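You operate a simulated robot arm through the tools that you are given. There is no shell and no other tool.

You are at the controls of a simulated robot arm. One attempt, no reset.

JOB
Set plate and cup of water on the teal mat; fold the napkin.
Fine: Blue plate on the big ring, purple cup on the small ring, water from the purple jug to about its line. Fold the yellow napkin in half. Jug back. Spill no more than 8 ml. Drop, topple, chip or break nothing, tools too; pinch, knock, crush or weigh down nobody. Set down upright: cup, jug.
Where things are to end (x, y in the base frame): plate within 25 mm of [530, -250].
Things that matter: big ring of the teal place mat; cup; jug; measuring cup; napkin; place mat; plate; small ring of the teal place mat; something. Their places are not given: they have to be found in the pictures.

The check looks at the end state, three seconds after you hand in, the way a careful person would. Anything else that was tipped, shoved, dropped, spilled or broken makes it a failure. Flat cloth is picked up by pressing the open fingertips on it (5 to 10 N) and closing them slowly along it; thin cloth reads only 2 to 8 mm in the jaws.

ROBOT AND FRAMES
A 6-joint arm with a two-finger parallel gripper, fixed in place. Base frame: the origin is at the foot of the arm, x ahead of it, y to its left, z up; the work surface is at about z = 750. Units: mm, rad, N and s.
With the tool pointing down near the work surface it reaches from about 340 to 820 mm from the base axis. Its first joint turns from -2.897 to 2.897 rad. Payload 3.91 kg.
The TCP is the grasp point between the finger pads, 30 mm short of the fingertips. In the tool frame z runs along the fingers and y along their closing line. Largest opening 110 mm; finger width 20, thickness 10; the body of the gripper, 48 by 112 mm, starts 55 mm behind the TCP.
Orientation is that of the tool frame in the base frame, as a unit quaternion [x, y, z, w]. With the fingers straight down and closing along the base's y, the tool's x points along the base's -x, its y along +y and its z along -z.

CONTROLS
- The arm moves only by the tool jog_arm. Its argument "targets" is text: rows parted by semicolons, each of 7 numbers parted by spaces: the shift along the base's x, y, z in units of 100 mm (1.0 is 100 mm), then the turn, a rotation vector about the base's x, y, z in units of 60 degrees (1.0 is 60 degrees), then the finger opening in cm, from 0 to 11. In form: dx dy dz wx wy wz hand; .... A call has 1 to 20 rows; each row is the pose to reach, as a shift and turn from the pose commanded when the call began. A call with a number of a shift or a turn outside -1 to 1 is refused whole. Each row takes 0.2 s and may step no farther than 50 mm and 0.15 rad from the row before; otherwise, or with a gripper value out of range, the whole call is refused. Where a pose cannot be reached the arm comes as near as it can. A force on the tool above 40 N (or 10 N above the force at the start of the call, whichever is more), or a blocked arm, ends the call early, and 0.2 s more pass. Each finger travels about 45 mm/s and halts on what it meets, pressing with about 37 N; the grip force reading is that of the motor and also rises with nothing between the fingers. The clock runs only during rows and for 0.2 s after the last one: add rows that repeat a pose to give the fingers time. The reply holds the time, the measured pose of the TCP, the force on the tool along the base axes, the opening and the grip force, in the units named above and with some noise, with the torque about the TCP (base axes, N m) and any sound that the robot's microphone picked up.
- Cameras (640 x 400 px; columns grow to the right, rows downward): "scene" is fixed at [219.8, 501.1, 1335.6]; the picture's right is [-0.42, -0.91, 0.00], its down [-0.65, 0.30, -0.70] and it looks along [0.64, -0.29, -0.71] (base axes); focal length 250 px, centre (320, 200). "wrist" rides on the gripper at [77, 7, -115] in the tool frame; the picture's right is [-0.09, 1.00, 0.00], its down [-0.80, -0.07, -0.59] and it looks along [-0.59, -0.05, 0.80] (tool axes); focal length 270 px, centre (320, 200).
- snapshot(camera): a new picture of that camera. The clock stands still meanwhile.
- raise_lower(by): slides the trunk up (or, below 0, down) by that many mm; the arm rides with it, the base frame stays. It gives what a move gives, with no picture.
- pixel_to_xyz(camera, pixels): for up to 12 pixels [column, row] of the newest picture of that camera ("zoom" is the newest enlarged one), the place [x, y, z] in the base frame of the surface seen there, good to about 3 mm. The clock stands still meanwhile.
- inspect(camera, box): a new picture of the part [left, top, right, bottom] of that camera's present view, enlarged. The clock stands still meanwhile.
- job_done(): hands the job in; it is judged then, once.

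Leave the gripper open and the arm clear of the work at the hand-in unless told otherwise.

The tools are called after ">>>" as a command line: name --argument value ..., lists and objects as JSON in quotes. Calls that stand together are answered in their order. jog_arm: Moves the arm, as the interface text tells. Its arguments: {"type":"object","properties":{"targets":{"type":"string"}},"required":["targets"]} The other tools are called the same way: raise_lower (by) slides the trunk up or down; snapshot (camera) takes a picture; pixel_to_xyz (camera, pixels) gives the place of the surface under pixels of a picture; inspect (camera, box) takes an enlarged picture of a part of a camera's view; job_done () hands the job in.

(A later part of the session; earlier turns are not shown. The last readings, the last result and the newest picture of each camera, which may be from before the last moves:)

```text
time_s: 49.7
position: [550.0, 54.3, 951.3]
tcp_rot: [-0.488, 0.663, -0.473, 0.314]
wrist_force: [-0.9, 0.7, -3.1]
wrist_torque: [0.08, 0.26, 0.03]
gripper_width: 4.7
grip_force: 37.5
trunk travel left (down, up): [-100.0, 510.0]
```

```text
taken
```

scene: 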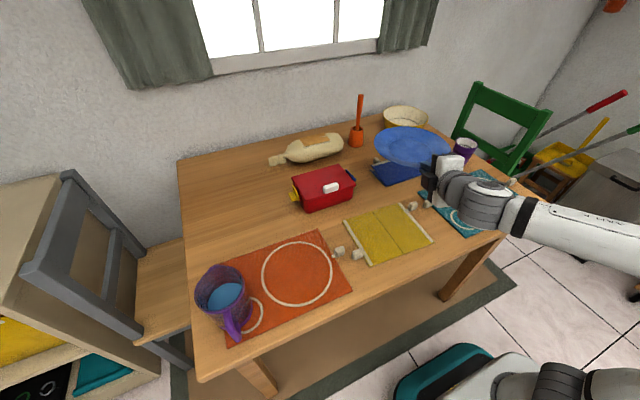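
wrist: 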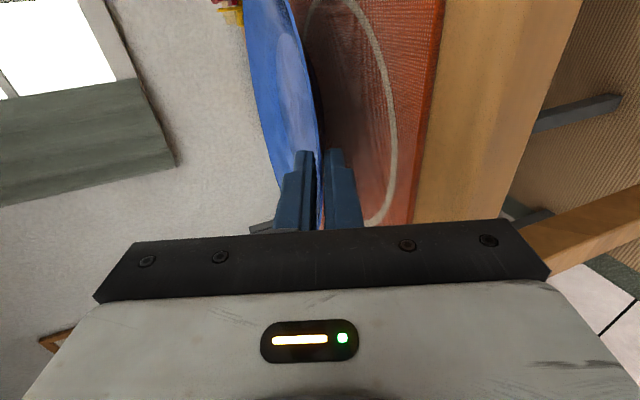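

Again, the last 100 mm.

>>> jog_arm --targets "0 0 0.08 0 0 0 0; 0 0 0.16 0 0 0 0; 0 0 0.24 0 0 0 0; 0 0 0.32 0 0 0 0; 0 0 0.4 0 0 0 0; 0 0 0.5 0 0 0 0; 0 0 0.6 0 0 0 0; 0 0 0.7 0 0 0 0; 0 0 0.8 0 0 0 0; 0 0 0.9 0 0 0 0; 0 0 1.0 0 0 0 0"

>>> raise_lower --by -100

>>> snapshot --camera "scene"

```text
time_s: 52.1
position: [551.0, 53.2, 1052.4]
tcp_rot: [-0.488, 0.664, -0.472, 0.314]
wrist_force: [0.0, -0.7, -1.3]
wrist_torque: [0.06, 0.29, 0.01]
gripper_width: 4.9
grip_force: 37.3
trunk travel left (down, up): [-100.0, 510.0]
```

```text
time_s: 53.5
position: [550.1, 53.5, 951.3]
tcp_rot: [-0.488, 0.664, -0.473, 0.314]
wrist_force: [0.0, -1.2, -2.3]
wrist_torque: [0.1, 0.25, 0.01]
gripper_width: 4.8
grip_force: 37.1
trunk travel left (down, up): [0.0, 610.0]
```

```text
taken
```

scene: 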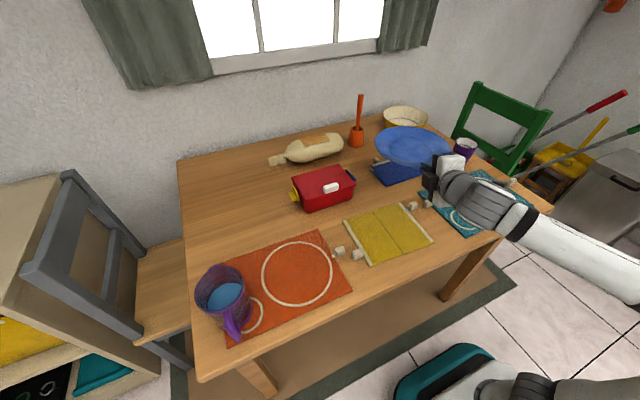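

The forearm now rises to the wrist and the plate is still level. I move on towards -y with the yaw held.

>>> jog_arm --targets "0 -0.1 0 0 0 0 0; 0 -0.2 0 0 0 0 0; 0 -0.3 0 0 0 0 0; 0 -0.4 0 0 0 0 0; 0 -0.5 0 0 0 0 0; 0 -0.6 0 0 0 0 0; 0 -0.7 0 0 0 0 0; 0 -0.8 0 0 0 0 0; 0 -0.9 0 0 0 0 0; 0 -1.0 0 0 0 0 0"

>>> jog_arm --targets "0 -0.1 0 0 0 0.02 0; 0 -0.2 0 0 0 0.04 0; 0 -0.3 0 0 0 0.06 0; 0 -0.4 0 0 0 0.08 0; 0 -0.5 0 0 0 0.1 0; 0 -0.6 0 0 0 0.12 0; 0 -0.7 0 0 0 0.14 0; 0 -0.8 0 0 0 0.16 0; 0 -0.9 0 0 0 0.18 0; 0 -1.0 0 0 0 0.2 0"

>>> snapshot --camera "scene"

```text
time_s: 55.7
position: [550.8, -47.6, 952.4]
tcp_rot: [-0.487, 0.664, -0.472, 0.314]
wrist_force: [0.1, 1.3, -3.3]
wrist_torque: [0.09, 0.28, 0.01]
gripper_width: 4.8
grip_force: 37.1
trunk travel left (down, up): [0.0, 610.0]
```

```text
time_s: 57.9
position: [550.8, -147.3, 952.2]
tcp_rot: [-0.555, 0.609, -0.437, 0.361]
wrist_force: [-0.6, 0.3, -2.2]
wrist_torque: [0.09, 0.24, 0.0]
gripper_width: 5.0
grip_force: 36.6
trunk travel left (down, up): [0.0, 610.0]
```

```text
taken
```

scene: 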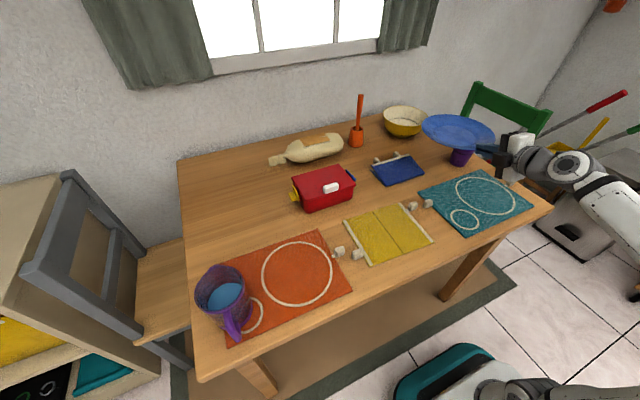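

Free now: the yaw has crossed the arm's plane and all rows were reached. I continue to above the big ring: TCP towards (451,-220) with slight yaw.

>>> jog_arm --targets "-0.1 -0.073 0 0 0 0.01 0; -0.2 -0.146 0 0 0 0.02 0; -0.3 -0.219 0 0 0 0.03 0; -0.4 -0.292 0 0 0 0.04 0; -0.5 -0.365 0 0 0 0.05 0; -0.6 -0.438 0 0 0 0.06 0; -0.7 -0.511 0 0 0 0.07 0; -0.8 -0.584 0 0 0 0.08 0; -0.9 -0.657 0 0 0 0.09 0; -1.0 -0.73 0 0 0 0.1 0"

>>> snapshot --camera "scene"

```text
time_s: 60.1
position: [451.5, -221.6, 946.7]
tcp_rot: [0.585, -0.581, 0.415, -0.385]
wrist_force: [0.3, 0.7, -2.5]
wrist_torque: [-0.02, 0.23, -0.03]
gripper_width: 4.4
grip_force: 36.8
trunk travel left (down, up): [0.0, 610.0]
```

```text
taken
```

scene: 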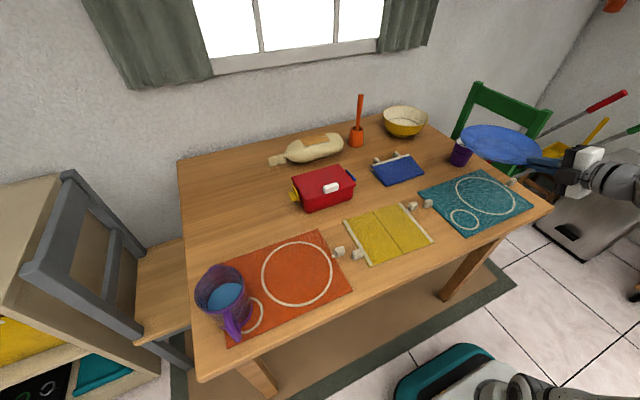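

All reached. I measure the plate's rim in the scene picture to get the real offset from TCP to plate centre.

>>> inspect --camera "scene" --box '[440, 100, 600, 220]'

>>> pixel_to_xyz --camera "scene" --pixels '[[463, 140], [500, 127], [538, 150], [504, 162], [475, 155], [500, 143], [525, 134], [530, 158]]'

```text
3.33 times, centred on (520, 160) of scene
```

zoom: 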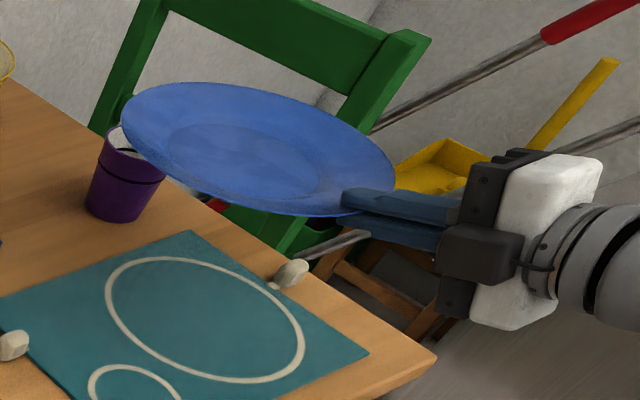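

```text
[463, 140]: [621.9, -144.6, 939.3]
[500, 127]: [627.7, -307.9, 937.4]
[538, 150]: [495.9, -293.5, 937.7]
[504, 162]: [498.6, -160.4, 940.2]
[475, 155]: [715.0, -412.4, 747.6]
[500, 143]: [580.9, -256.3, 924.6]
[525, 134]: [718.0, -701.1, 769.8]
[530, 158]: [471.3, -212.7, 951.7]
```

The plate centre sits at TCP + about (112,-4), as expected. I sample more points to judge how level it is.

>>> pixel_to_xyz --camera "zoom" --pixels '[[124, 115], [160, 90], [250, 87], [330, 115], [375, 150], [390, 175], [160, 175], [250, 208], [310, 213], [210, 140], [260, 160], [290, 180]]'

>>> inspect --camera "scene" --box '[455, 115, 545, 175]'

```text
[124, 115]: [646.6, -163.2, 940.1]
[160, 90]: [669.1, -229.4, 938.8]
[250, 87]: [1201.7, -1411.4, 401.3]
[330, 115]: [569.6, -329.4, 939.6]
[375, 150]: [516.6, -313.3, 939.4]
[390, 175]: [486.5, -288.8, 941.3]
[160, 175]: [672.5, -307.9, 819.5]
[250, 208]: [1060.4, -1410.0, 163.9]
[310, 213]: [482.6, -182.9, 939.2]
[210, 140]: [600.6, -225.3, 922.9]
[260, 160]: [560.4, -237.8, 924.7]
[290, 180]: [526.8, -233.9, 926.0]
```

```text
6.67 times, centred on (500, 145) of scene
```

zoom: 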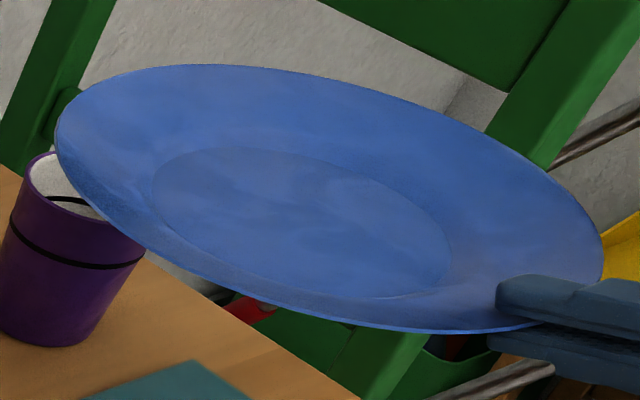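

The plate is level within about 1°, with its centre at about (566,-225). I shift by (-36,-25) so the centre is over (530,-250), with a 1° nose-up correction, then descend 100 mm.

>>> jog_arm --targets "-0.09 -0.062 0 0 -0.004 0 0; -0.18 -0.125 0 0 -0.008 0 0; -0.27 -0.19 0 0 -0.013 0 0; -0.36 -0.25 0 0 -0.0175 0 0; -0.36 -0.25 0 0 -0.0175 0 0"

>>> jog_arm --targets "0 0 -0.1 0 0 0 0; 0 0 -0.2 0 0 0 0; 0 0 -0.3 0 0 0 0; 0 0 -0.4 0 0 0 0; 0 0 -0.5 0 0 0 0; 0 0 -0.6 0 0 0 0; 0 0 -0.7 0 0 0 0; 0 0 -0.8 0 0 0 0; 0 0 -0.9 0 0 0 0; 0 0 -1.0 0 0 0 0; 0 0 -1.0 0 0 0 0"

>>> inspect --camera "scene" --box '[420, 120, 580, 240]'

```text
time_s: 61.3
position: [415.7, -247.2, 950.2]
tcp_rot: [0.582, -0.576, 0.421, -0.39]
wrist_force: [0.9, 0.0, -2.6]
wrist_torque: [0.0, 0.25, 0.0]
gripper_width: 4.9
grip_force: 37.5
trunk travel left (down, up): [0.0, 610.0]
```

```text
time_s: 63.7
position: [428.4, -231.7, 882.8]
tcp_rot: [-0.581, 0.59, -0.408, 0.386]
wrist_force: [-0.1, 0.6, -2.2]
wrist_torque: [0.0, 0.26, 0.0]
gripper_width: 4.7
grip_force: 36.9
out of reach, approached as far as the arm can: row 5, 6, 7, 8, 9, 10, 11
trunk travel left (down, up): [0.0, 610.0]
```

```text
3.33 times, centred on (500, 180) of scene
```

zoom: 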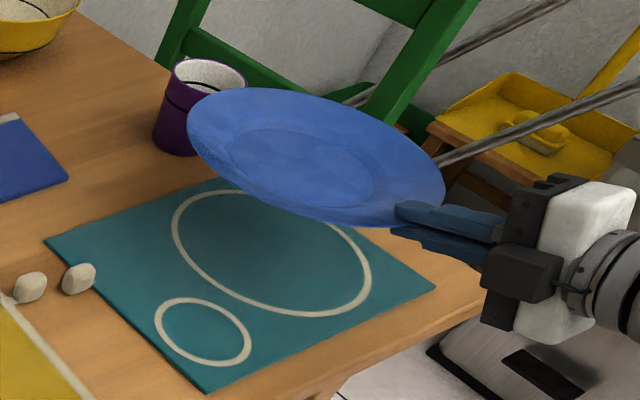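

That height is out of reach with the wrist so close to the base. I'll raise 50 mm and turn the gripper about the plate's centre to a yaw of about +25°, which puts the wrist farther out.

>>> jog_arm --targets "0 0 0.15 0 0 0 0; 0 0 0.3 0 0 0 0; -0.02 -0.05 0.4 0 0 0.02 0; -0.04 -0.1 0.5 0 0 0.05 0; -0.06 -0.16 0.5 0 0 0.08 0; -0.08 -0.22 0.5 0 0 0.11 0; -0.1 -0.28 0.5 0 0 0.14 0; -0.114 -0.343 0.5 0 0 0.167 0; -0.114 -0.343 0.5 0 0 0.167 0"

>>> jog_arm --targets "0.015 -0.055 0 0 0 0.047 0; 0.03 -0.11 0 0 0 0.094 0; 0.045 -0.165 0 0 0 0.141 0; 0.06 -0.22 0 0 0 0.188 0; 0.078 -0.27 0 0 0 0.236 0; 0.097 -0.32 0 0 0 0.283 0; 0.097 -0.32 0 0 0 0.283 0"

>>> snapshot --camera "scene"

```text
time_s: 65.7
position: [419.0, -255.6, 952.8]
tcp_rot: [0.629, -0.526, 0.385, -0.424]
wrist_force: [0.2, 0.5, -2.0]
wrist_torque: [-0.03, 0.28, -0.02]
gripper_width: 4.7
grip_force: 37.1
out of reach, approached as far as the arm can: row 7, 8, 9
trunk travel left (down, up): [0.0, 610.0]
```

```text
time_s: 67.3
position: [443.3, -284.5, 996.4]
tcp_rot: [0.7, -0.426, 0.317, -0.477]
wrist_force: [0.7, -0.5, -2.6]
wrist_torque: [-0.11, 0.25, 0.02]
gripper_width: 4.6
grip_force: 36.5
out of reach, approached as far as the arm can: row 1, 2, 3, 4, 5, 6, 7
trunk travel left (down, up): [0.0, 610.0]
```

```text
taken
```

scene: 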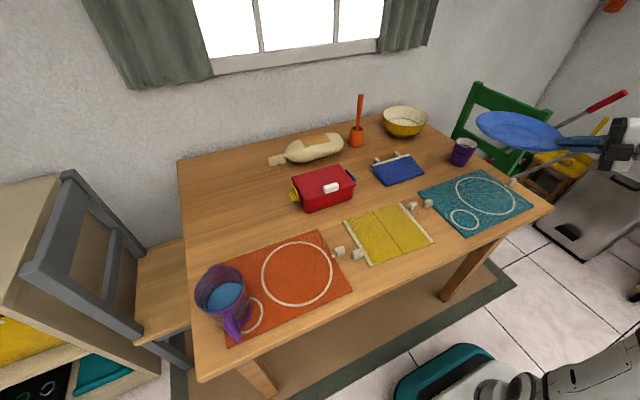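

A wrist joint stops the positive yaw side too. The other option is pointing outwards along the radius (yaw about -28°), in the arm's own plane. I swing back about the plate centre, staying at height.

>>> jog_arm --targets "-0.045 0.064 0 0 0 -0.075 0; -0.09 0.128 0 0 0 -0.15 0; -0.135 0.192 -0.05 0 0 -0.225 0; -0.18 0.256 -0.1 0 0 -0.3 0; -0.225 0.32 -0.15 0 0 -0.375 0; -0.27 0.385 -0.2 0 0 -0.45 0; -0.27 0.385 -0.2 0 0 -0.45 0"

>>> jog_arm --targets "0.015 0.08 0 0 0 -0.072 0; 0.03 0.16 0 0 0 -0.144 0; 0.055 0.24 0 0 0 -0.216 0; 0.08 0.33 0 0 0 -0.288 0; 0.105 0.41 0 0 0 -0.36 0; 0.13 0.495 0 0 0 -0.433 0; 0.13 0.495 0 0 0 -0.433 0"

>>> snapshot --camera "scene"

```text
time_s: 68.9
position: [418.8, -249.3, 970.3]
tcp_rot: [0.581, -0.579, 0.419, -0.39]
wrist_force: [0.0, 0.4, -2.2]
wrist_torque: [0.01, 0.31, -0.01]
gripper_width: 4.8
grip_force: 36.7
trunk travel left (down, up): [0.0, 610.0]
```

```text
time_s: 70.7
position: [453.7, -219.6, 940.8]
tcp_rot: [-0.441, 0.715, -0.475, 0.261]
wrist_force: [0.6, 0.5, -2.4]
wrist_torque: [0.15, 0.28, -0.01]
gripper_width: 4.7
grip_force: 37.4
trunk travel left (down, up): [0.0, 610.0]
stopped in row 7: the arm was blocked; the commanded pose is now the measured one
```

```text
taken
```

scene: 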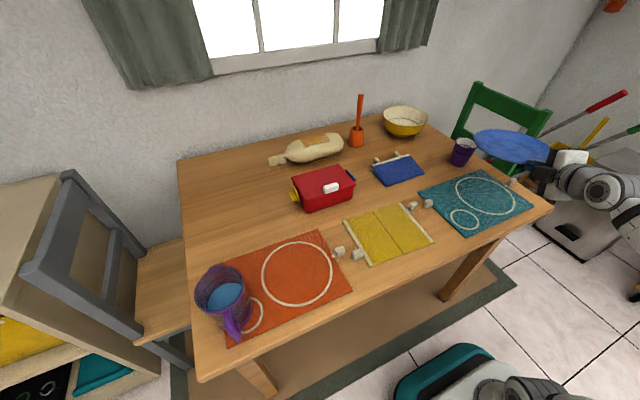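

The arm was blocked there, folded too tightly with the trunk low. The plate is still held level. A higher trunk with the first wrist configuration and a yaw of about -35° should reach the ring, so I back out along the verified path: outwards first, correcting the 4° nose-down pitch.

>>> jog_arm --targets "0.1 0.05 0.02 -0.004 -0.006 0 0; 0.2 0.1 0.03 -0.008 -0.012 0 0; 0.3 0.15 0.04 -0.012 -0.018 0 0; 0.4 0.2 0.05 -0.016 -0.024 0 0; 0.5 0.25 0.06 -0.02 -0.03 0 0; 0.6 0.3 0.07 -0.024 -0.036 0 0; 0.7 0.35 0.08 -0.027 -0.042 0 0; 0.8 0.4 0.09 -0.03 -0.048 0 0; 0.9 0.45 0.1 -0.033 -0.055 0 0; 1.0 0.5 0.1 -0.0345 -0.061 0 0; 1.0 0.5 0.1 -0.0345 -0.061 0 0"

>>> snapshot --camera "scene"

```text
time_s: 73.1
position: [547.4, -167.5, 955.2]
tcp_rot: [-0.429, 0.695, -0.503, 0.281]
wrist_force: [-0.2, 0.8, -2.5]
wrist_torque: [0.15, 0.24, 0.0]
gripper_width: 4.6
grip_force: 36.5
trunk travel left (down, up): [0.0, 610.0]
```

```text
taken
```

scene: 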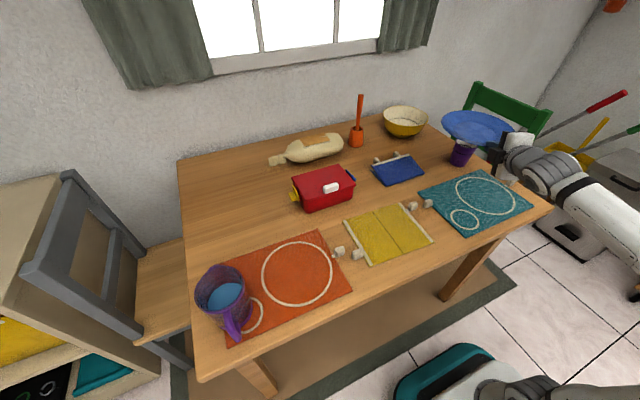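

Clear again, yaw -29°, pitch 19.5°. I yaw a little more (-8°) to stay well on the negative side, then raise the trunk in 100 mm steps while bringing the TCP back down.

>>> jog_arm --targets "0 0 0 0 0 -0.045 0; 0 0 0 0 0 -0.09 0; 0 0 0 0 0 -0.133 0; 0 0 0 0 0 -0.133 0"

>>> raise_lower --by 100

>>> jog_arm --targets "0 0 -0.1 0 0 0 0; 0 0 -0.2 0 0 0 0; 0 0 -0.3 0 0 0 0; 0 0 -0.4 0 0 0 0; 0 0 -0.5 0 0 0 0; 0 0 -0.6 0 0 0 0; 0 0 -0.7 0 0 0 0; 0 0 -0.8 0 0 0 0; 0 0 -0.9 0 0 0 0; 0 0 -1.0 0 0 0 0"

```text
time_s: 74.1
position: [547.4, -168.1, 955.0]
tcp_rot: [-0.379, 0.724, -0.522, 0.245]
wrist_force: [0.5, -0.5, -2.0]
wrist_torque: [0.16, 0.21, 0.0]
gripper_width: 4.4
grip_force: 37.0
trunk travel left (down, up): [0.0, 610.0]
```

```text
time_s: 75.4
position: [547.2, -167.8, 1055.4]
tcp_rot: [-0.38, 0.723, -0.522, 0.246]
wrist_force: [0.2, -0.2, -1.1]
wrist_torque: [0.2, 0.22, 0.01]
gripper_width: 4.8
grip_force: 37.5
trunk travel left (down, up): [-100.0, 510.0]
```

```text
time_s: 77.6
position: [548.7, -169.2, 954.6]
tcp_rot: [-0.379, 0.723, -0.523, 0.246]
wrist_force: [0.2, 0.1, -2.6]
wrist_torque: [0.19, 0.24, 0.02]
gripper_width: 4.7
grip_force: 37.2
trunk travel left (down, up): [-100.0, 510.0]
```

Good. Repeat: trunk up 100, TCP down 100 (twice).

>>> raise_lower --by 100

>>> jog_arm --targets "0 0 -0.1 0 0 0 0; 0 0 -0.2 0 0 0 0; 0 0 -0.3 0 0 0 0; 0 0 -0.4 0 0 0 0; 0 0 -0.5 0 0 0 0; 0 0 -0.6 0 0 0 0; 0 0 -0.7 0 0 0 0; 0 0 -0.8 0 0 0 0; 0 0 -0.9 0 0 0 0; 0 0 -1.0 0 0 0 0"

>>> raise_lower --by 100

>>> jog_arm --targets "0 0 -0.1 0 0 0 0; 0 0 -0.2 0 0 0 0; 0 0 -0.3 0 0 0 0; 0 0 -0.4 0 0 0 0; 0 0 -0.5 0 0 0 0; 0 0 -0.6 0 0 0 0; 0 0 -0.7 0 0 0 0; 0 0 -0.8 0 0 0 0; 0 0 -0.9 0 0 0 0; 0 0 -1.0 0 0 0 0"

>>> snapshot --camera "scene"

```text
time_s: 78.9
position: [548.1, -167.6, 1053.5]
tcp_rot: [-0.38, 0.724, -0.521, 0.245]
wrist_force: [0.5, 0.4, -2.4]
wrist_torque: [0.17, 0.23, 0.04]
gripper_width: 4.7
grip_force: 37.0
trunk travel left (down, up): [-200.0, 410.0]
```

```text
time_s: 81.1
position: [548.0, -169.4, 953.3]
tcp_rot: [-0.38, 0.723, -0.522, 0.245]
wrist_force: [0.0, 0.1, -2.1]
wrist_torque: [0.17, 0.23, 0.0]
gripper_width: 4.5
grip_force: 36.7
trunk travel left (down, up): [-200.0, 410.0]
```

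```text
time_s: 82.5
position: [547.4, -169.0, 1053.3]
tcp_rot: [-0.379, 0.724, -0.522, 0.244]
wrist_force: [-1.2, 0.3, -2.5]
wrist_torque: [0.13, 0.2, -0.04]
gripper_width: 4.8
grip_force: 36.6
trunk travel left (down, up): [-300.0, 310.0]
```

```text
time_s: 84.7
position: [545.7, -168.9, 953.9]
tcp_rot: [-0.381, 0.723, -0.522, 0.244]
wrist_force: [-0.5, -0.5, -2.4]
wrist_torque: [0.16, 0.27, -0.02]
gripper_width: 4.8
grip_force: 37.2
trunk travel left (down, up): [-300.0, 310.0]
```

```text
taken
```

scene: 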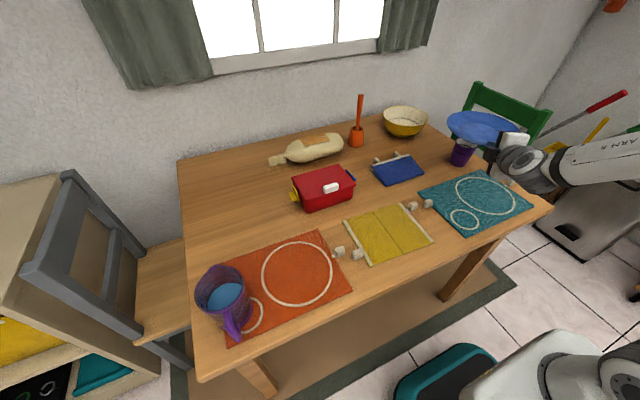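

All reached. Two more cycles (trunk to about -50).

>>> raise_lower --by 100

>>> jog_arm --targets "0 0 -0.1 0 0 0 0; 0 0 -0.2 0 0 0 0; 0 0 -0.3 0 0 0 0; 0 0 -0.4 0 0 0 0; 0 0 -0.5 0 0 0 0; 0 0 -0.6 0 0 0 0; 0 0 -0.7 0 0 0 0; 0 0 -0.8 0 0 0 0; 0 0 -0.9 0 0 0 0; 0 0 -1.0 0 0 0 0"

>>> raise_lower --by 100

>>> jog_arm --targets "0 0 -0.1 0 0 0 0; 0 0 -0.2 0 0 0 0; 0 0 -0.3 0 0 0 0; 0 0 -0.4 0 0 0 0; 0 0 -0.5 0 0 0 0; 0 0 -0.6 0 0 0 0; 0 0 -0.7 0 0 0 0; 0 0 -0.8 0 0 0 0; 0 0 -0.9 0 0 0 0; 0 0 -1.0 0 0 0 0"

>>> snapshot --camera "scene"

```text
time_s: 86.0
position: [546.1, -168.8, 1052.9]
tcp_rot: [-0.38, 0.724, -0.521, 0.245]
wrist_force: [0.2, -0.3, -2.1]
wrist_torque: [0.18, 0.18, 0.02]
gripper_width: 4.7
grip_force: 37.2
trunk travel left (down, up): [-400.0, 210.0]
```

```text
time_s: 88.2
position: [547.4, -168.7, 954.0]
tcp_rot: [-0.38, 0.723, -0.522, 0.246]
wrist_force: [0.4, -0.6, -2.5]
wrist_torque: [0.17, 0.2, -0.01]
gripper_width: 4.9
grip_force: 37.6
trunk travel left (down, up): [-400.0, 210.0]
```

```text
time_s: 89.5
position: [547.6, -168.7, 1055.0]
tcp_rot: [-0.38, 0.724, -0.522, 0.245]
wrist_force: [0.8, -0.2, -3.0]
wrist_torque: [0.21, 0.24, 0.07]
gripper_width: 4.6
grip_force: 36.9
trunk travel left (down, up): [-500.0, 110.0]
```

```text
time_s: 91.7
position: [548.1, -170.5, 956.2]
tcp_rot: [-0.381, 0.723, -0.522, 0.244]
wrist_force: [0.1, -0.3, -2.9]
wrist_torque: [0.2, 0.21, -0.03]
gripper_width: 4.6
grip_force: 36.9
trunk travel left (down, up): [-500.0, 110.0]
```

```text
taken
```

scene: 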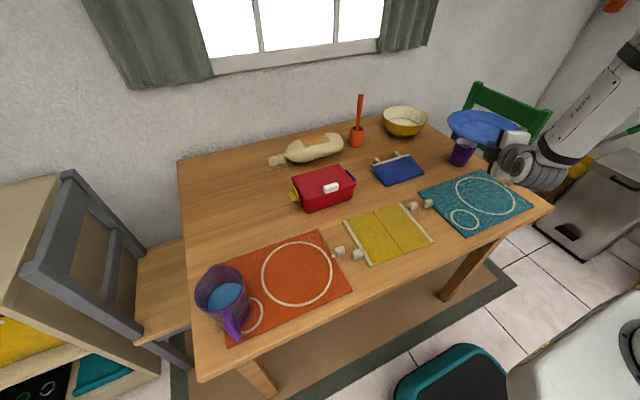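

Now the forearm comes steeply from above. I move in towards the ring: TCP from (548,-170) towards (448,-182).

>>> jog_arm --targets "-0.1 -0.01 0 0 0 0 0; -0.2 -0.02 0 0 0 0 0; -0.3 -0.04 0 0 0 0 0; -0.4 -0.05 0 0 0 0 0; -0.5 -0.06 0 0 0 0 0; -0.6 -0.07 0 0 0 0 0; -0.7 -0.08 0 0 0 0 0; -0.8 -0.1 0 0 0 0 0; -0.9 -0.11 0 0 0 0 0; -1.0 -0.12 0 0 0 0 0; -1.0 -0.12 0 0 0 0 0"

```text
time_s: 94.1
position: [492.9, -191.0, 947.6]
tcp_rot: [-0.38, 0.723, -0.522, 0.245]
wrist_force: [0.1, 0.5, -1.6]
wrist_torque: [0.16, 0.24, 0.01]
gripper_width: 4.7
grip_force: 37.0
out of reach, approached as far as the arm can: row 6, 7, 8, 9, 10, 11
trunk travel left (down, up): [-500.0, 110.0]
```

The wrist cannot come nearer than about 327 mm to the base axis. A yaw of about -60° about the plate's centre keeps it farther out, with the same kind of pose as at the pick-up. I turn to that at height.

>>> jog_arm --targets "0 0 0.02 0 0 -0.064 0; 0 0.02 0.03 0 0 -0.128 0; -0.02 0.08 0.03 0 0 -0.192 0; -0.06 0.16 0.03 0 0 -0.256 0; -0.1 0.24 0.03 0 0 -0.32 0; -0.15 0.32 0.03 0 0 -0.383 0; -0.2 0.4 0.03 0 0 -0.383 0; -0.2 0.4 0.03 0 0 -0.383 0"

>>> inspect --camera "scene" --box '[420, 90, 600, 250]'

```text
time_s: 95.9
position: [469.4, -149.0, 951.4]
tcp_rot: [-0.228, 0.785, -0.56, 0.136]
wrist_force: [-0.1, -0.4, -2.4]
wrist_torque: [0.22, 0.13, 0.01]
gripper_width: 4.4
grip_force: 36.9
trunk travel left (down, up): [-500.0, 110.0]
```

```text
2.50 times, centred on (510, 170) of scene
```

zoom: 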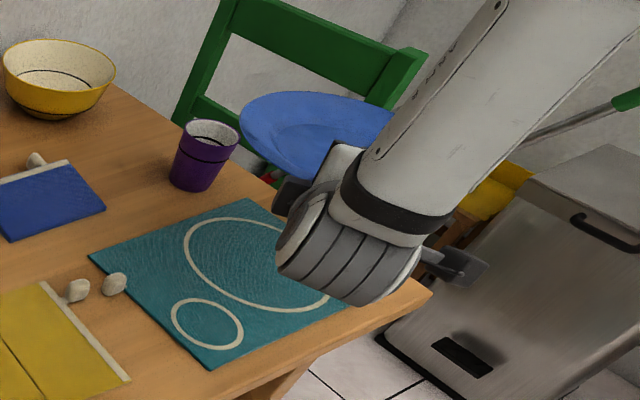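

Yaw -60° reached with pitch 19.7°. I verify the plate centre from visible rim points, and check the wrist camera.

>>> pixel_to_xyz --camera "zoom" --pixels '[[243, 118], [262, 102], [300, 94], [345, 97], [380, 106], [253, 148], [275, 165], [295, 176], [300, 130], [340, 125]]'

>>> snapshot --camera "wrist"

```text
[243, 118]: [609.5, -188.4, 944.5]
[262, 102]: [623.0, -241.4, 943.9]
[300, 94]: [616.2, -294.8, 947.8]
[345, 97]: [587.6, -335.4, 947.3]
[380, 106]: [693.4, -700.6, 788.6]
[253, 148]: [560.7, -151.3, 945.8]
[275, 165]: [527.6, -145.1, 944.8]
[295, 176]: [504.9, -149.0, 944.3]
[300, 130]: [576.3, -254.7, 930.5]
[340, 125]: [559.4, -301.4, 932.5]
```

```text
taken
```

wrist: 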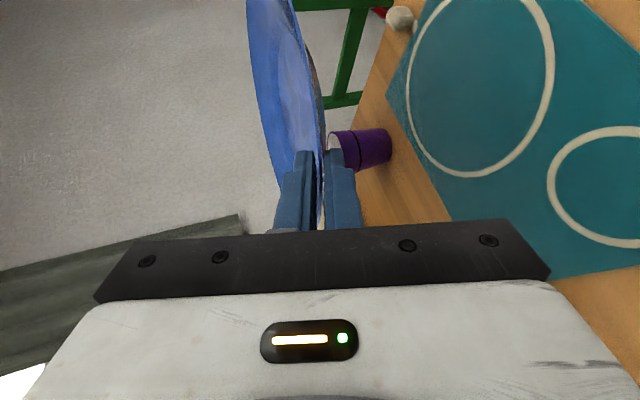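

The plate centre is about (524,-249), level within about 1°. I shift +6 mm in x, tip the nose down about 3° so the gripper body clears the mat, and descend 100 mm.

>>> jog_arm --targets "0.02 0 -0.1 0.01 0.005 0 0; 0.04 -0.005 -0.2 0.02 0.011 0 0; 0.06 -0.01 -0.3 0.03 0.017 0 0; 0.06 -0.01 -0.4 0.04 0.022 0 0; 0.06 -0.01 -0.5 0.0476 0.0275 0 0; 0.06 -0.01 -0.6 0.0476 0.0275 0 0; 0.06 -0.01 -0.7 0.0476 0.0275 0 0; 0.06 -0.01 -0.8 0.0476 0.0275 0 0; 0.06 -0.01 -0.9 0.0476 0.0275 0 0; 0.06 -0.01 -1.0 0.0476 0.0275 0 0; 0.06 -0.01 -1.0 0.0476 0.0275 0 0"

>>> snapshot --camera "wrist"

>>> snapshot --camera "scene"

```text
time_s: 98.3
position: [478.6, -150.0, 849.6]
tcp_rot: [-0.232, 0.8, -0.537, 0.13]
wrist_force: [0.0, -0.9, -2.8]
wrist_torque: [0.22, 0.16, -0.01]
gripper_width: 4.3
grip_force: 37.1
trunk travel left (down, up): [-500.0, 110.0]
```

```text
taken
```

wrist: 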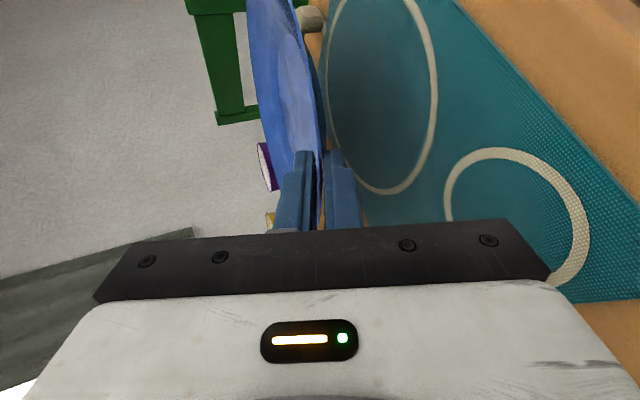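

```text
taken
```

scene: 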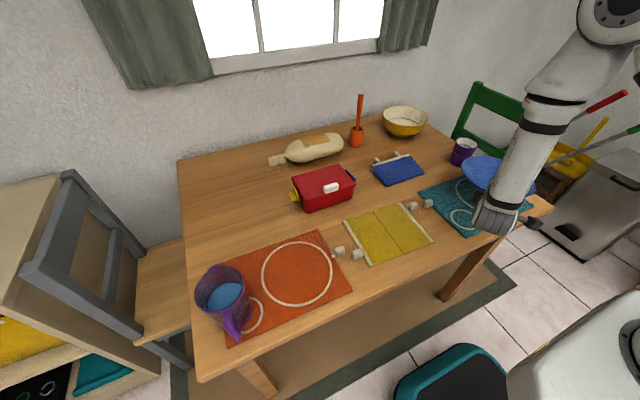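

Pitch 22.8°, plate above the ring. I lower 40 mm, then look from the wrist camera.

>>> jog_arm --targets "0 0 -0.08 0 0 0 0; 0 0 -0.16 0 0 0 0; 0 0 -0.24 0 0 0 0; 0 0 -0.32 0 0 0 0; 0 0 -0.4 0 0 0 0; 0 0 -0.4 0 0 0 0"

>>> inspect --camera "wrist" --box '[220, 0, 540, 240]'

>>> inspect --camera "scene" --box '[420, 120, 580, 250]'

```text
time_s: 99.7
position: [476.7, -149.4, 808.6]
tcp_rot: [-0.233, 0.8, -0.538, 0.13]
wrist_force: [0.4, 0.2, -2.3]
wrist_torque: [0.25, 0.15, 0.02]
gripper_width: 4.4
grip_force: 36.8
trunk travel left (down, up): [-500.0, 110.0]
```

```text
1.67 times, centred on (380, 120) of wrist
```

zoom: 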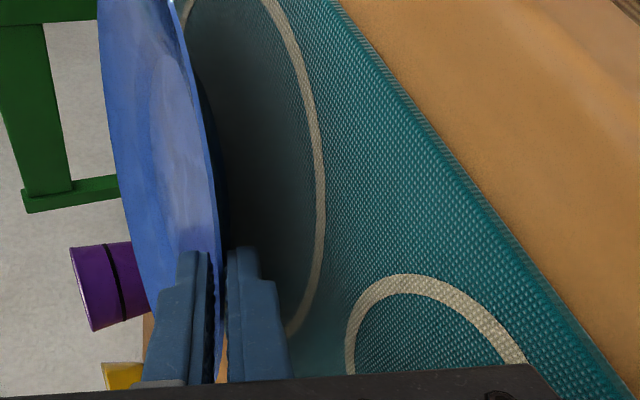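

```text
3.08 times, centred on (500, 185) of scene
```

zoom: 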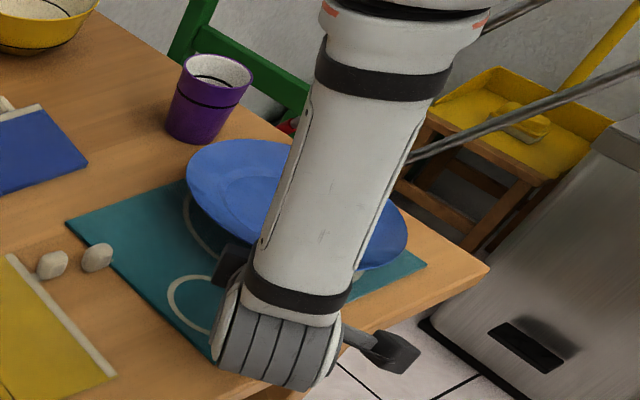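

I lower to about 797, then in small steps watching the force.

>>> jog_arm --targets "0 0 -0.04 0 0 0 0; 0 0 -0.08 0 0 0 0; 0 0 -0.12 0 0 0 0; 0 0 -0.12 0 0 0 0"

>>> jog_arm --targets "0 0 -0.015 0 0 0 0; 0 0 -0.03 0 0 0 0; 0 0 -0.03 0 0 0 0"

>>> jog_arm --targets "0 0 -0.015 0 0 0 0; 0 0 -0.03 0 0 0 0; 0 0 -0.03 0 0 0 0"

```text
time_s: 100.7
position: [475.9, -149.5, 797.2]
tcp_rot: [-0.232, 0.8, -0.537, 0.13]
wrist_force: [0.2, -0.5, -2.4]
wrist_torque: [0.26, 0.11, 0.0]
gripper_width: 4.5
grip_force: 36.6
trunk travel left (down, up): [-500.0, 110.0]
```

```text
time_s: 101.5
position: [478.0, -150.5, 794.6]
tcp_rot: [-0.233, 0.8, -0.538, 0.13]
wrist_force: [0.2, -0.7, -1.9]
wrist_torque: [0.24, 0.16, 0.04]
gripper_width: 4.6
grip_force: 36.9
trunk travel left (down, up): [-500.0, 110.0]
```

```text
time_s: 102.3
position: [477.0, -150.4, 791.1]
tcp_rot: [-0.233, 0.801, -0.537, 0.128]
wrist_force: [-0.1, 0.0, -1.8]
wrist_torque: [0.25, 0.12, -0.01]
gripper_width: 4.6
grip_force: 37.4
trunk travel left (down, up): [-500.0, 110.0]
```

No contact yet. I continue down in 2 mm steps.

>>> jog_arm --targets "0 0 -0.01 0 0 0 0; 0 0 -0.02 0 0 0 0; 0 0 -0.02 0 0 0 0"

>>> jog_arm --targets "0 0 -0.01 0 0 0 0; 0 0 -0.02 0 0 0 0; 0 0 -0.02 0 0 0 0"

>>> inspect --camera "wrist" --box '[220, 0, 540, 240]'

```text
time_s: 103.1
position: [476.9, -150.4, 788.4]
tcp_rot: [-0.232, 0.8, -0.538, 0.13]
wrist_force: [0.0, 0.6, 0.3]
wrist_torque: [-0.04, -0.05, -0.02]
gripper_width: 4.7
grip_force: 37.3
trunk travel left (down, up): [-500.0, 110.0]
```

```text
time_s: 103.9
position: [477.1, -150.4, 788.2]
tcp_rot: [-0.233, 0.8, -0.537, 0.13]
wrist_force: [-0.9, 0.5, 1.8]
wrist_torque: [-0.34, -0.12, -0.01]
gripper_width: 4.6
grip_force: 36.6
trunk travel left (down, up): [-500.0, 110.0]
```

```text
1.67 times, centred on (380, 120) of wrist
```

zoom: 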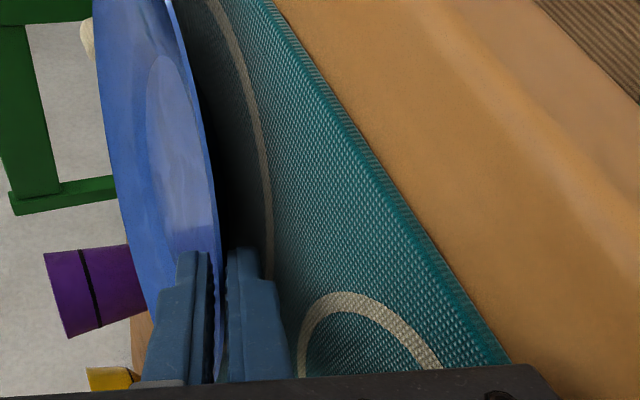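

The plate has touched: the torque reversed and the force turned upward. I press 2 mm more to flatten it, then check.

>>> jog_arm --targets "0 0 -0.01 0 0 0 0; 0 0 -0.02 0 0 0 0; 0 0 -0.02 0 0 0 0"

```text
time_s: 104.7
position: [477.1, -151.9, 784.4]
tcp_rot: [-0.231, 0.799, -0.539, 0.131]
wrist_force: [-1.0, 4.0, 9.3]
wrist_torque: [-0.02, -0.14, 0.11]
gripper_width: 4.9
grip_force: 36.7
trunk travel left (down, up): [-500.0, 110.0]
```

Force is now 9 N upward. I ease up 1.5 mm and open the fingers slowly to 12 mm.

>>> jog_arm --targets "0 0 0.015 0 0 0 0; 0 0 0.015 0 0 0 0.4; 0 0 0.015 0 0 0 0.6; 0 0 0.015 0 0 0 0.8; 0 0 0.015 0 0 0 1.0; 0 0 0.015 0 0 0 1.2; 0 0 0.015 0 0 0 1.2"

>>> inspect --camera "wrist" --box '[220, 0, 540, 240]'

```text
time_s: 106.3
position: [476.7, -151.0, 785.8]
tcp_rot: [-0.232, 0.801, -0.537, 0.13]
wrist_force: [0.0, -1.2, 0.0]
wrist_torque: [-0.01, -0.01, -0.01]
gripper_width: 11.8
grip_force: 0.0
trunk travel left (down, up): [-500.0, 110.0]
```

```text
1.67 times, centred on (380, 120) of wrist
```

zoom: 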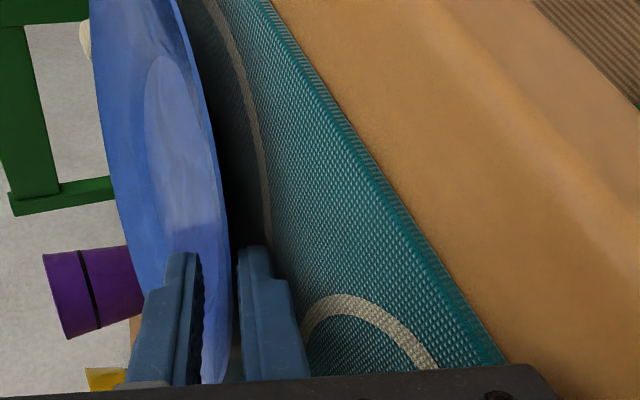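

Released with zero force. I retreat straight back along the finger axis.

>>> jog_arm --targets "-0.032 0.056 0.027 0 0 0 1.2; -0.064 0.112 0.054 0 0 0 1.2; -0.096 0.168 0.081 0 0 0 1.2; -0.128 0.224 0.109 0 0 0 1.2; -0.16 0.28 0.136 0 0 0 1.2; -0.21 0.367 0.178 0 0 0 1.2; -0.26 0.455 0.221 0 0 0 1.2"

>>> snapshot --camera "wrist"

>>> inspect --camera "scene" --box '[420, 120, 580, 250]'

```text
time_s: 107.9
position: [450.0, -105.9, 808.3]
tcp_rot: [-0.234, 0.8, -0.537, 0.13]
wrist_force: [0.0, 0.1, -0.5]
wrist_torque: [-0.02, -0.01, 0.06]
gripper_width: 12.4
grip_force: 0.1
trunk travel left (down, up): [-500.0, 110.0]
```

```text
taken
```

wrist: 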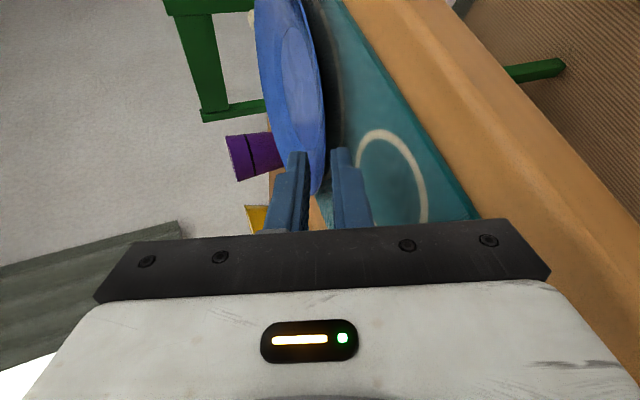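

```text
3.08 times, centred on (500, 185) of scene
```

zoom: 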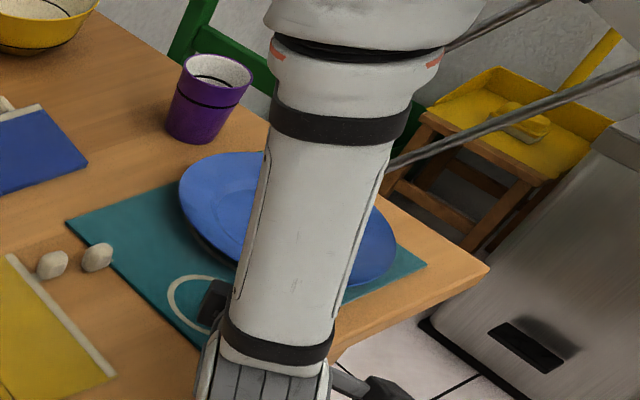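

The plate stands on the mat, clear of the fingers. I raise the arm and check the plate's place.

>>> jog_arm --targets "-0.02 0.05 0.15 0 0 0 2; -0.03 0.08 0.3 0 0 0 3; -0.03 0.1 0.5 0 0 0 4; 0 0.1 0.7 0 0 0 6; 0 0.1 0.9 0 0 0 8; 0 0.1 1.0 0 0 0 9"

>>> jog_arm --targets "0.1 0.2 0.2 0 0 0 11; 0.2 0.4 0.4 0 0 0 11; 0.3 0.6 0.6 0 0 0 11; 0.4 0.8 0.8 0 0 0 11; 0.5 1.0 0.9 0 0 0 11"

>>> snapshot --camera "scene"

```text
time_s: 109.3
position: [451.0, -93.7, 909.0]
tcp_rot: [-0.233, 0.801, -0.536, 0.131]
wrist_force: [0.8, -0.5, 0.1]
wrist_torque: [-0.04, 0.02, 0.0]
gripper_width: 89.9
grip_force: 0.0
trunk travel left (down, up): [-500.0, 110.0]
```

```text
time_s: 110.5
position: [501.5, 6.7, 999.4]
tcp_rot: [-0.233, 0.8, -0.537, 0.13]
wrist_force: [-0.5, 0.4, -0.1]
wrist_torque: [0.01, 0.01, 0.0]
gripper_width: 109.9
grip_force: 0.0
trunk travel left (down, up): [-500.0, 110.0]
```

```text
taken
```

scene: 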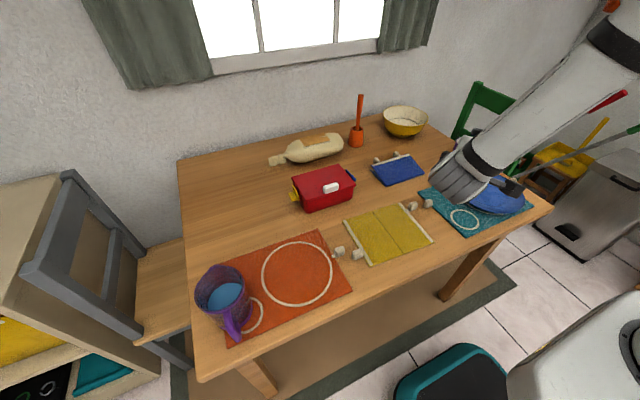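

Now I turn the tool back to pointing straight down in two steps (nose-down about the axis (0.866,0.5)).

>>> jog_arm --targets "0.05 0.05 0 0.097 0.056 0 11; 0.1 0.1 0 0.194 0.112 0 11; 0.1 0.15 0 0.291 0.168 0 11; 0.1 0.2 0 0.388 0.224 0 11; 0.1 0.2 0 0.485 0.28 0 11; 0.1 0.2 0 0.485 0.28 0 11"

>>> jog_arm --targets "0 0 0 0.097 0.056 0 11; 0 0 0 0.194 0.112 0 11; 0 0 0 0.291 0.168 0 11; 0 0 0 0.388 0.224 0 11; 0 0 0 0.485 0.28 0 11; 0 0 0 0.485 0.28 0 11"

>>> snapshot --camera "scene"

```text
time_s: 111.9
position: [510.1, 25.5, 1000.4]
tcp_rot: [-0.268, 0.92, -0.279, 0.067]
wrist_force: [0.6, 0.3, -0.6]
wrist_torque: [0.0, 0.03, -0.01]
gripper_width: 109.9
grip_force: 0.0
trunk travel left (down, up): [-500.0, 110.0]
```

```text
time_s: 113.3
position: [511.4, 24.9, 997.8]
tcp_rot: [-0.28, 0.96, 0.001, -0.001]
wrist_force: [0.5, 0.9, 1.3]
wrist_torque: [-0.02, -0.01, 0.0]
gripper_width: 110.0
grip_force: 0.2
trunk travel left (down, up): [-500.0, 110.0]
```

```text
taken
```

scene: 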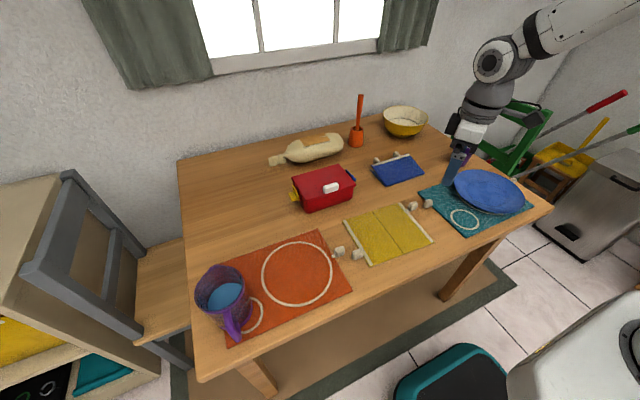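

The tool points straight down again. The plate is visible, so I measure its rim points.

>>> inspect --camera "scene" --box '[420, 150, 560, 240]'

>>> pixel_to_xyz --camera "scene" --pixels '[[454, 181], [461, 193], [475, 205], [495, 212], [510, 213], [522, 206], [525, 198], [518, 185], [500, 174], [485, 170], [490, 188], [470, 172]]'

```text
4.44 times, centred on (490, 195) of scene
```

zoom: 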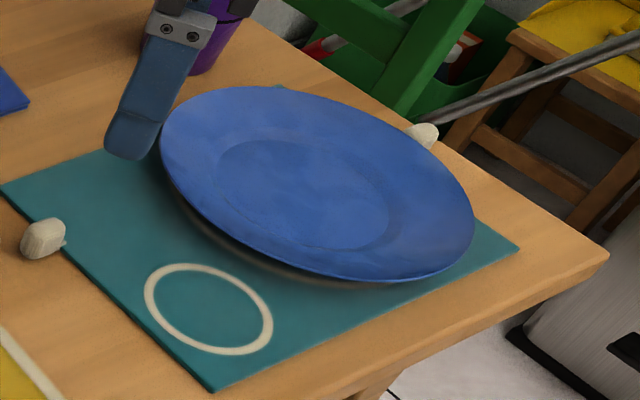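

```text
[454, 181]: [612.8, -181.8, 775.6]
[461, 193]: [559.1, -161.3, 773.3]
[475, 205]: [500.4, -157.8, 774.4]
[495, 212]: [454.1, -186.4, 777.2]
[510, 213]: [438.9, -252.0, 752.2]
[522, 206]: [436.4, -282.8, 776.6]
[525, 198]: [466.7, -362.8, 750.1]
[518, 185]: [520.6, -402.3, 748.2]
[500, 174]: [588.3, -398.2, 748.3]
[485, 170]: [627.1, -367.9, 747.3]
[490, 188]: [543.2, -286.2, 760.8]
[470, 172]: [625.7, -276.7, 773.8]
```

The plate rests at about (531,-251), on target and level. Next is the cup. To keep the fingers away from the plate at the small ring, the closing line should lie about 18° from the x axis, so I yaw the tool by about -104° in two calls.

>>> jog_arm --targets "0 0 0 0 0 -0.1244 11; 0 0 0 0 0 -0.2488 11; 0 0 0 0 0 -0.3732 11; 0 0 0 0 0 -0.4976 11; 0 0 0 0 0 -0.622 11; 0 0 0 0 0 -0.7464 11; 0 0 0 0 0 -0.871 11"

>>> jog_arm --targets "0 0 0 0 0 -0.1244 11; 0 0 0 0 0 -0.2488 11; 0 0 0 0 0 -0.3732 11; 0 0 0 0 0 -0.4976 11; 0 0 0 0 0 -0.622 11; 0 0 0 0 0 -0.7464 11; 0 0 0 0 0 -0.871 11; 0 0 0 0 0 -0.871 11"

>>> inspect --camera "scene" --box '[420, 80, 560, 190]'

>>> snapshot --camera "wrist"

```text
time_s: 114.9
position: [511.2, 24.8, 998.5]
tcp_rot: [0.173, 0.985, 0.001, -0.001]
wrist_force: [-0.1, -0.5, 0.0]
wrist_torque: [0.04, 0.01, -0.01]
gripper_width: 110.1
grip_force: 0.1
trunk travel left (down, up): [-500.0, 110.0]
```

```text
time_s: 116.7
position: [510.5, 26.2, 999.8]
tcp_rot: [0.588, 0.809, 0.002, 0.0]
wrist_force: [0.3, 0.2, -0.4]
wrist_torque: [-0.01, -0.03, -0.02]
gripper_width: 110.0
grip_force: 0.1
trunk travel left (down, up): [-500.0, 110.0]
```

```text
3.64 times, centred on (490, 135) of scene
```

zoom: 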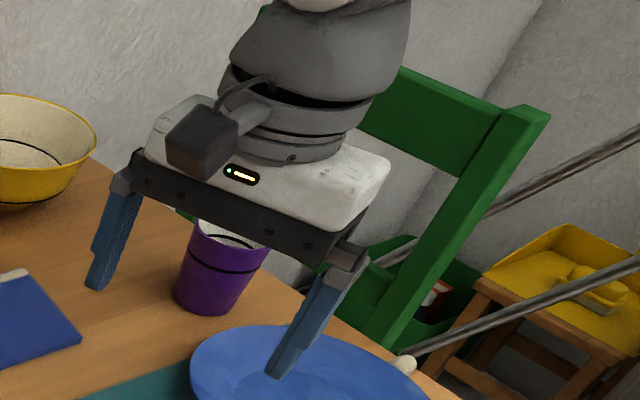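

```text
taken
```

wrist: 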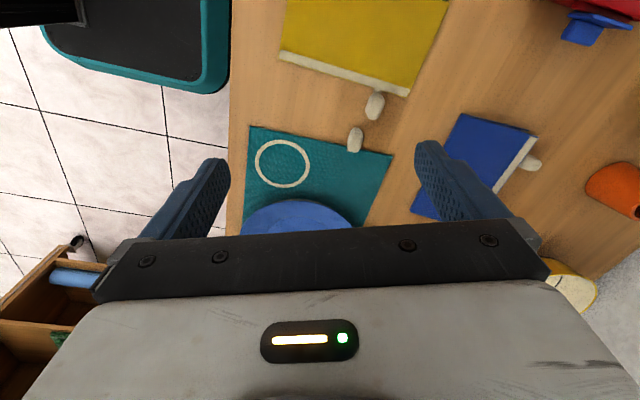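

Yaw is -72° as wanted. I check where the chair back is before going near the cup.

>>> pixel_to_xyz --camera "zoom" --pixels '[[480, 130], [530, 112], [440, 260], [400, 330], [400, 90], [200, 290], [225, 225], [215, 300], [240, 240], [262, 250], [330, 330], [420, 375]]'

```text
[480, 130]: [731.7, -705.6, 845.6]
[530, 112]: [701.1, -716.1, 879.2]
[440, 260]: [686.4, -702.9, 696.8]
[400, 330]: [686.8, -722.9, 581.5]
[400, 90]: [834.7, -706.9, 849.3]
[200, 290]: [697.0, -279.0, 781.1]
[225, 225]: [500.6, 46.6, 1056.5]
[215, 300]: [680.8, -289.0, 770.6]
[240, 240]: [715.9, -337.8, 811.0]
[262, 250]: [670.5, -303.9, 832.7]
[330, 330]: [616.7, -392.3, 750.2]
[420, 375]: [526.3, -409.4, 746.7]
```

The chair is far off (y≈-705), and the table edge is at y≈-410. I move towards the cup at height in several calls.

>>> jog_arm --targets "0.12 -0.21 0 0 0 0 11; 0.24 -0.42 0 0 0 0 11; 0.36 -0.63 0 0 0 0 11; 0.49 -0.84 0 0 0 0 11"

>>> jog_arm --targets "0.12 -0.21 0 0 0 0 11; 0.24 -0.42 0 0 0 0 11; 0.36 -0.63 0 0 0 0 11; 0.49 -0.84 0 0 0 0 11"

>>> snapshot --camera "wrist"

>>> snapshot --camera "scene"

```text
time_s: 117.7
position: [560.0, -58.6, 997.1]
tcp_rot: [0.588, 0.809, 0.0, 0.0]
wrist_force: [-0.3, 0.4, -0.8]
wrist_torque: [-0.01, -0.01, 0.03]
gripper_width: 110.1
grip_force: 0.0
trunk travel left (down, up): [-500.0, 110.0]
```

```text
time_s: 118.7
position: [608.6, -141.9, 998.5]
tcp_rot: [0.589, 0.808, 0.001, -0.001]
wrist_force: [0.6, 0.8, 0.0]
wrist_torque: [0.03, -0.02, 0.0]
gripper_width: 110.2
grip_force: 0.1
trunk travel left (down, up): [-500.0, 110.0]
```

```text
taken
```

wrist: 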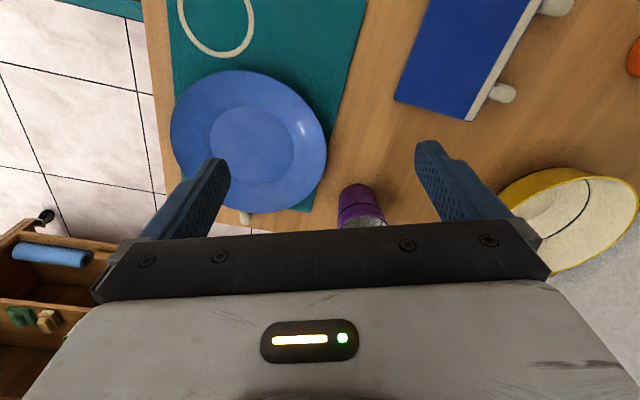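

```text
taken
```

scene: 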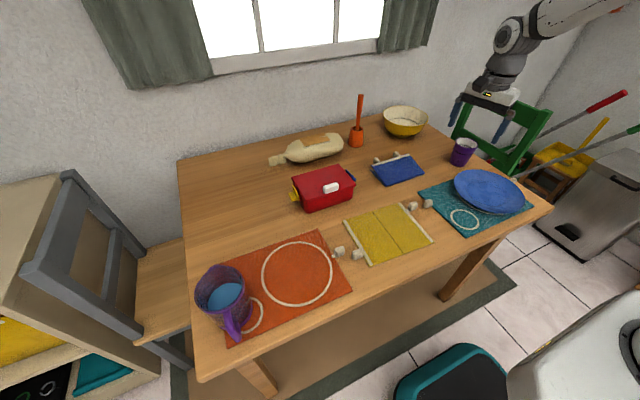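

The cup is seen well in the scene. I enlarge it and measure the rim, base and line.

>>> inspect --camera "scene" --box '[440, 130, 490, 175]'

>>> inspect --camera "wrist" --box '[310, 160, 410, 235]'

```text
8.89 times, centred on (465, 152) of scene
```

zoom: 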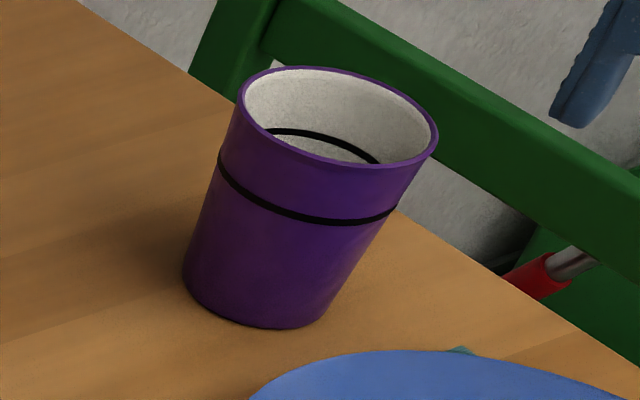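

```text
5.33 times, centred on (360, 198) of wrist
```

zoom: 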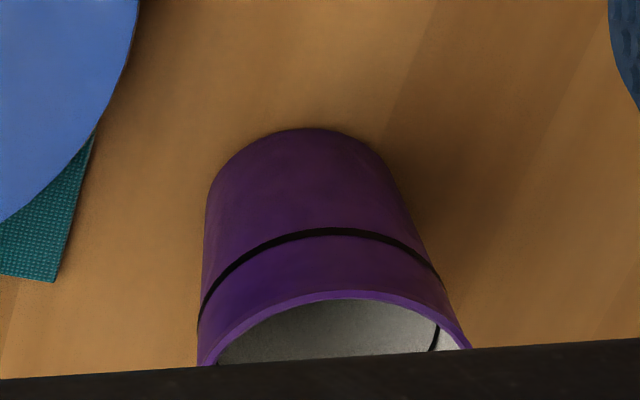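

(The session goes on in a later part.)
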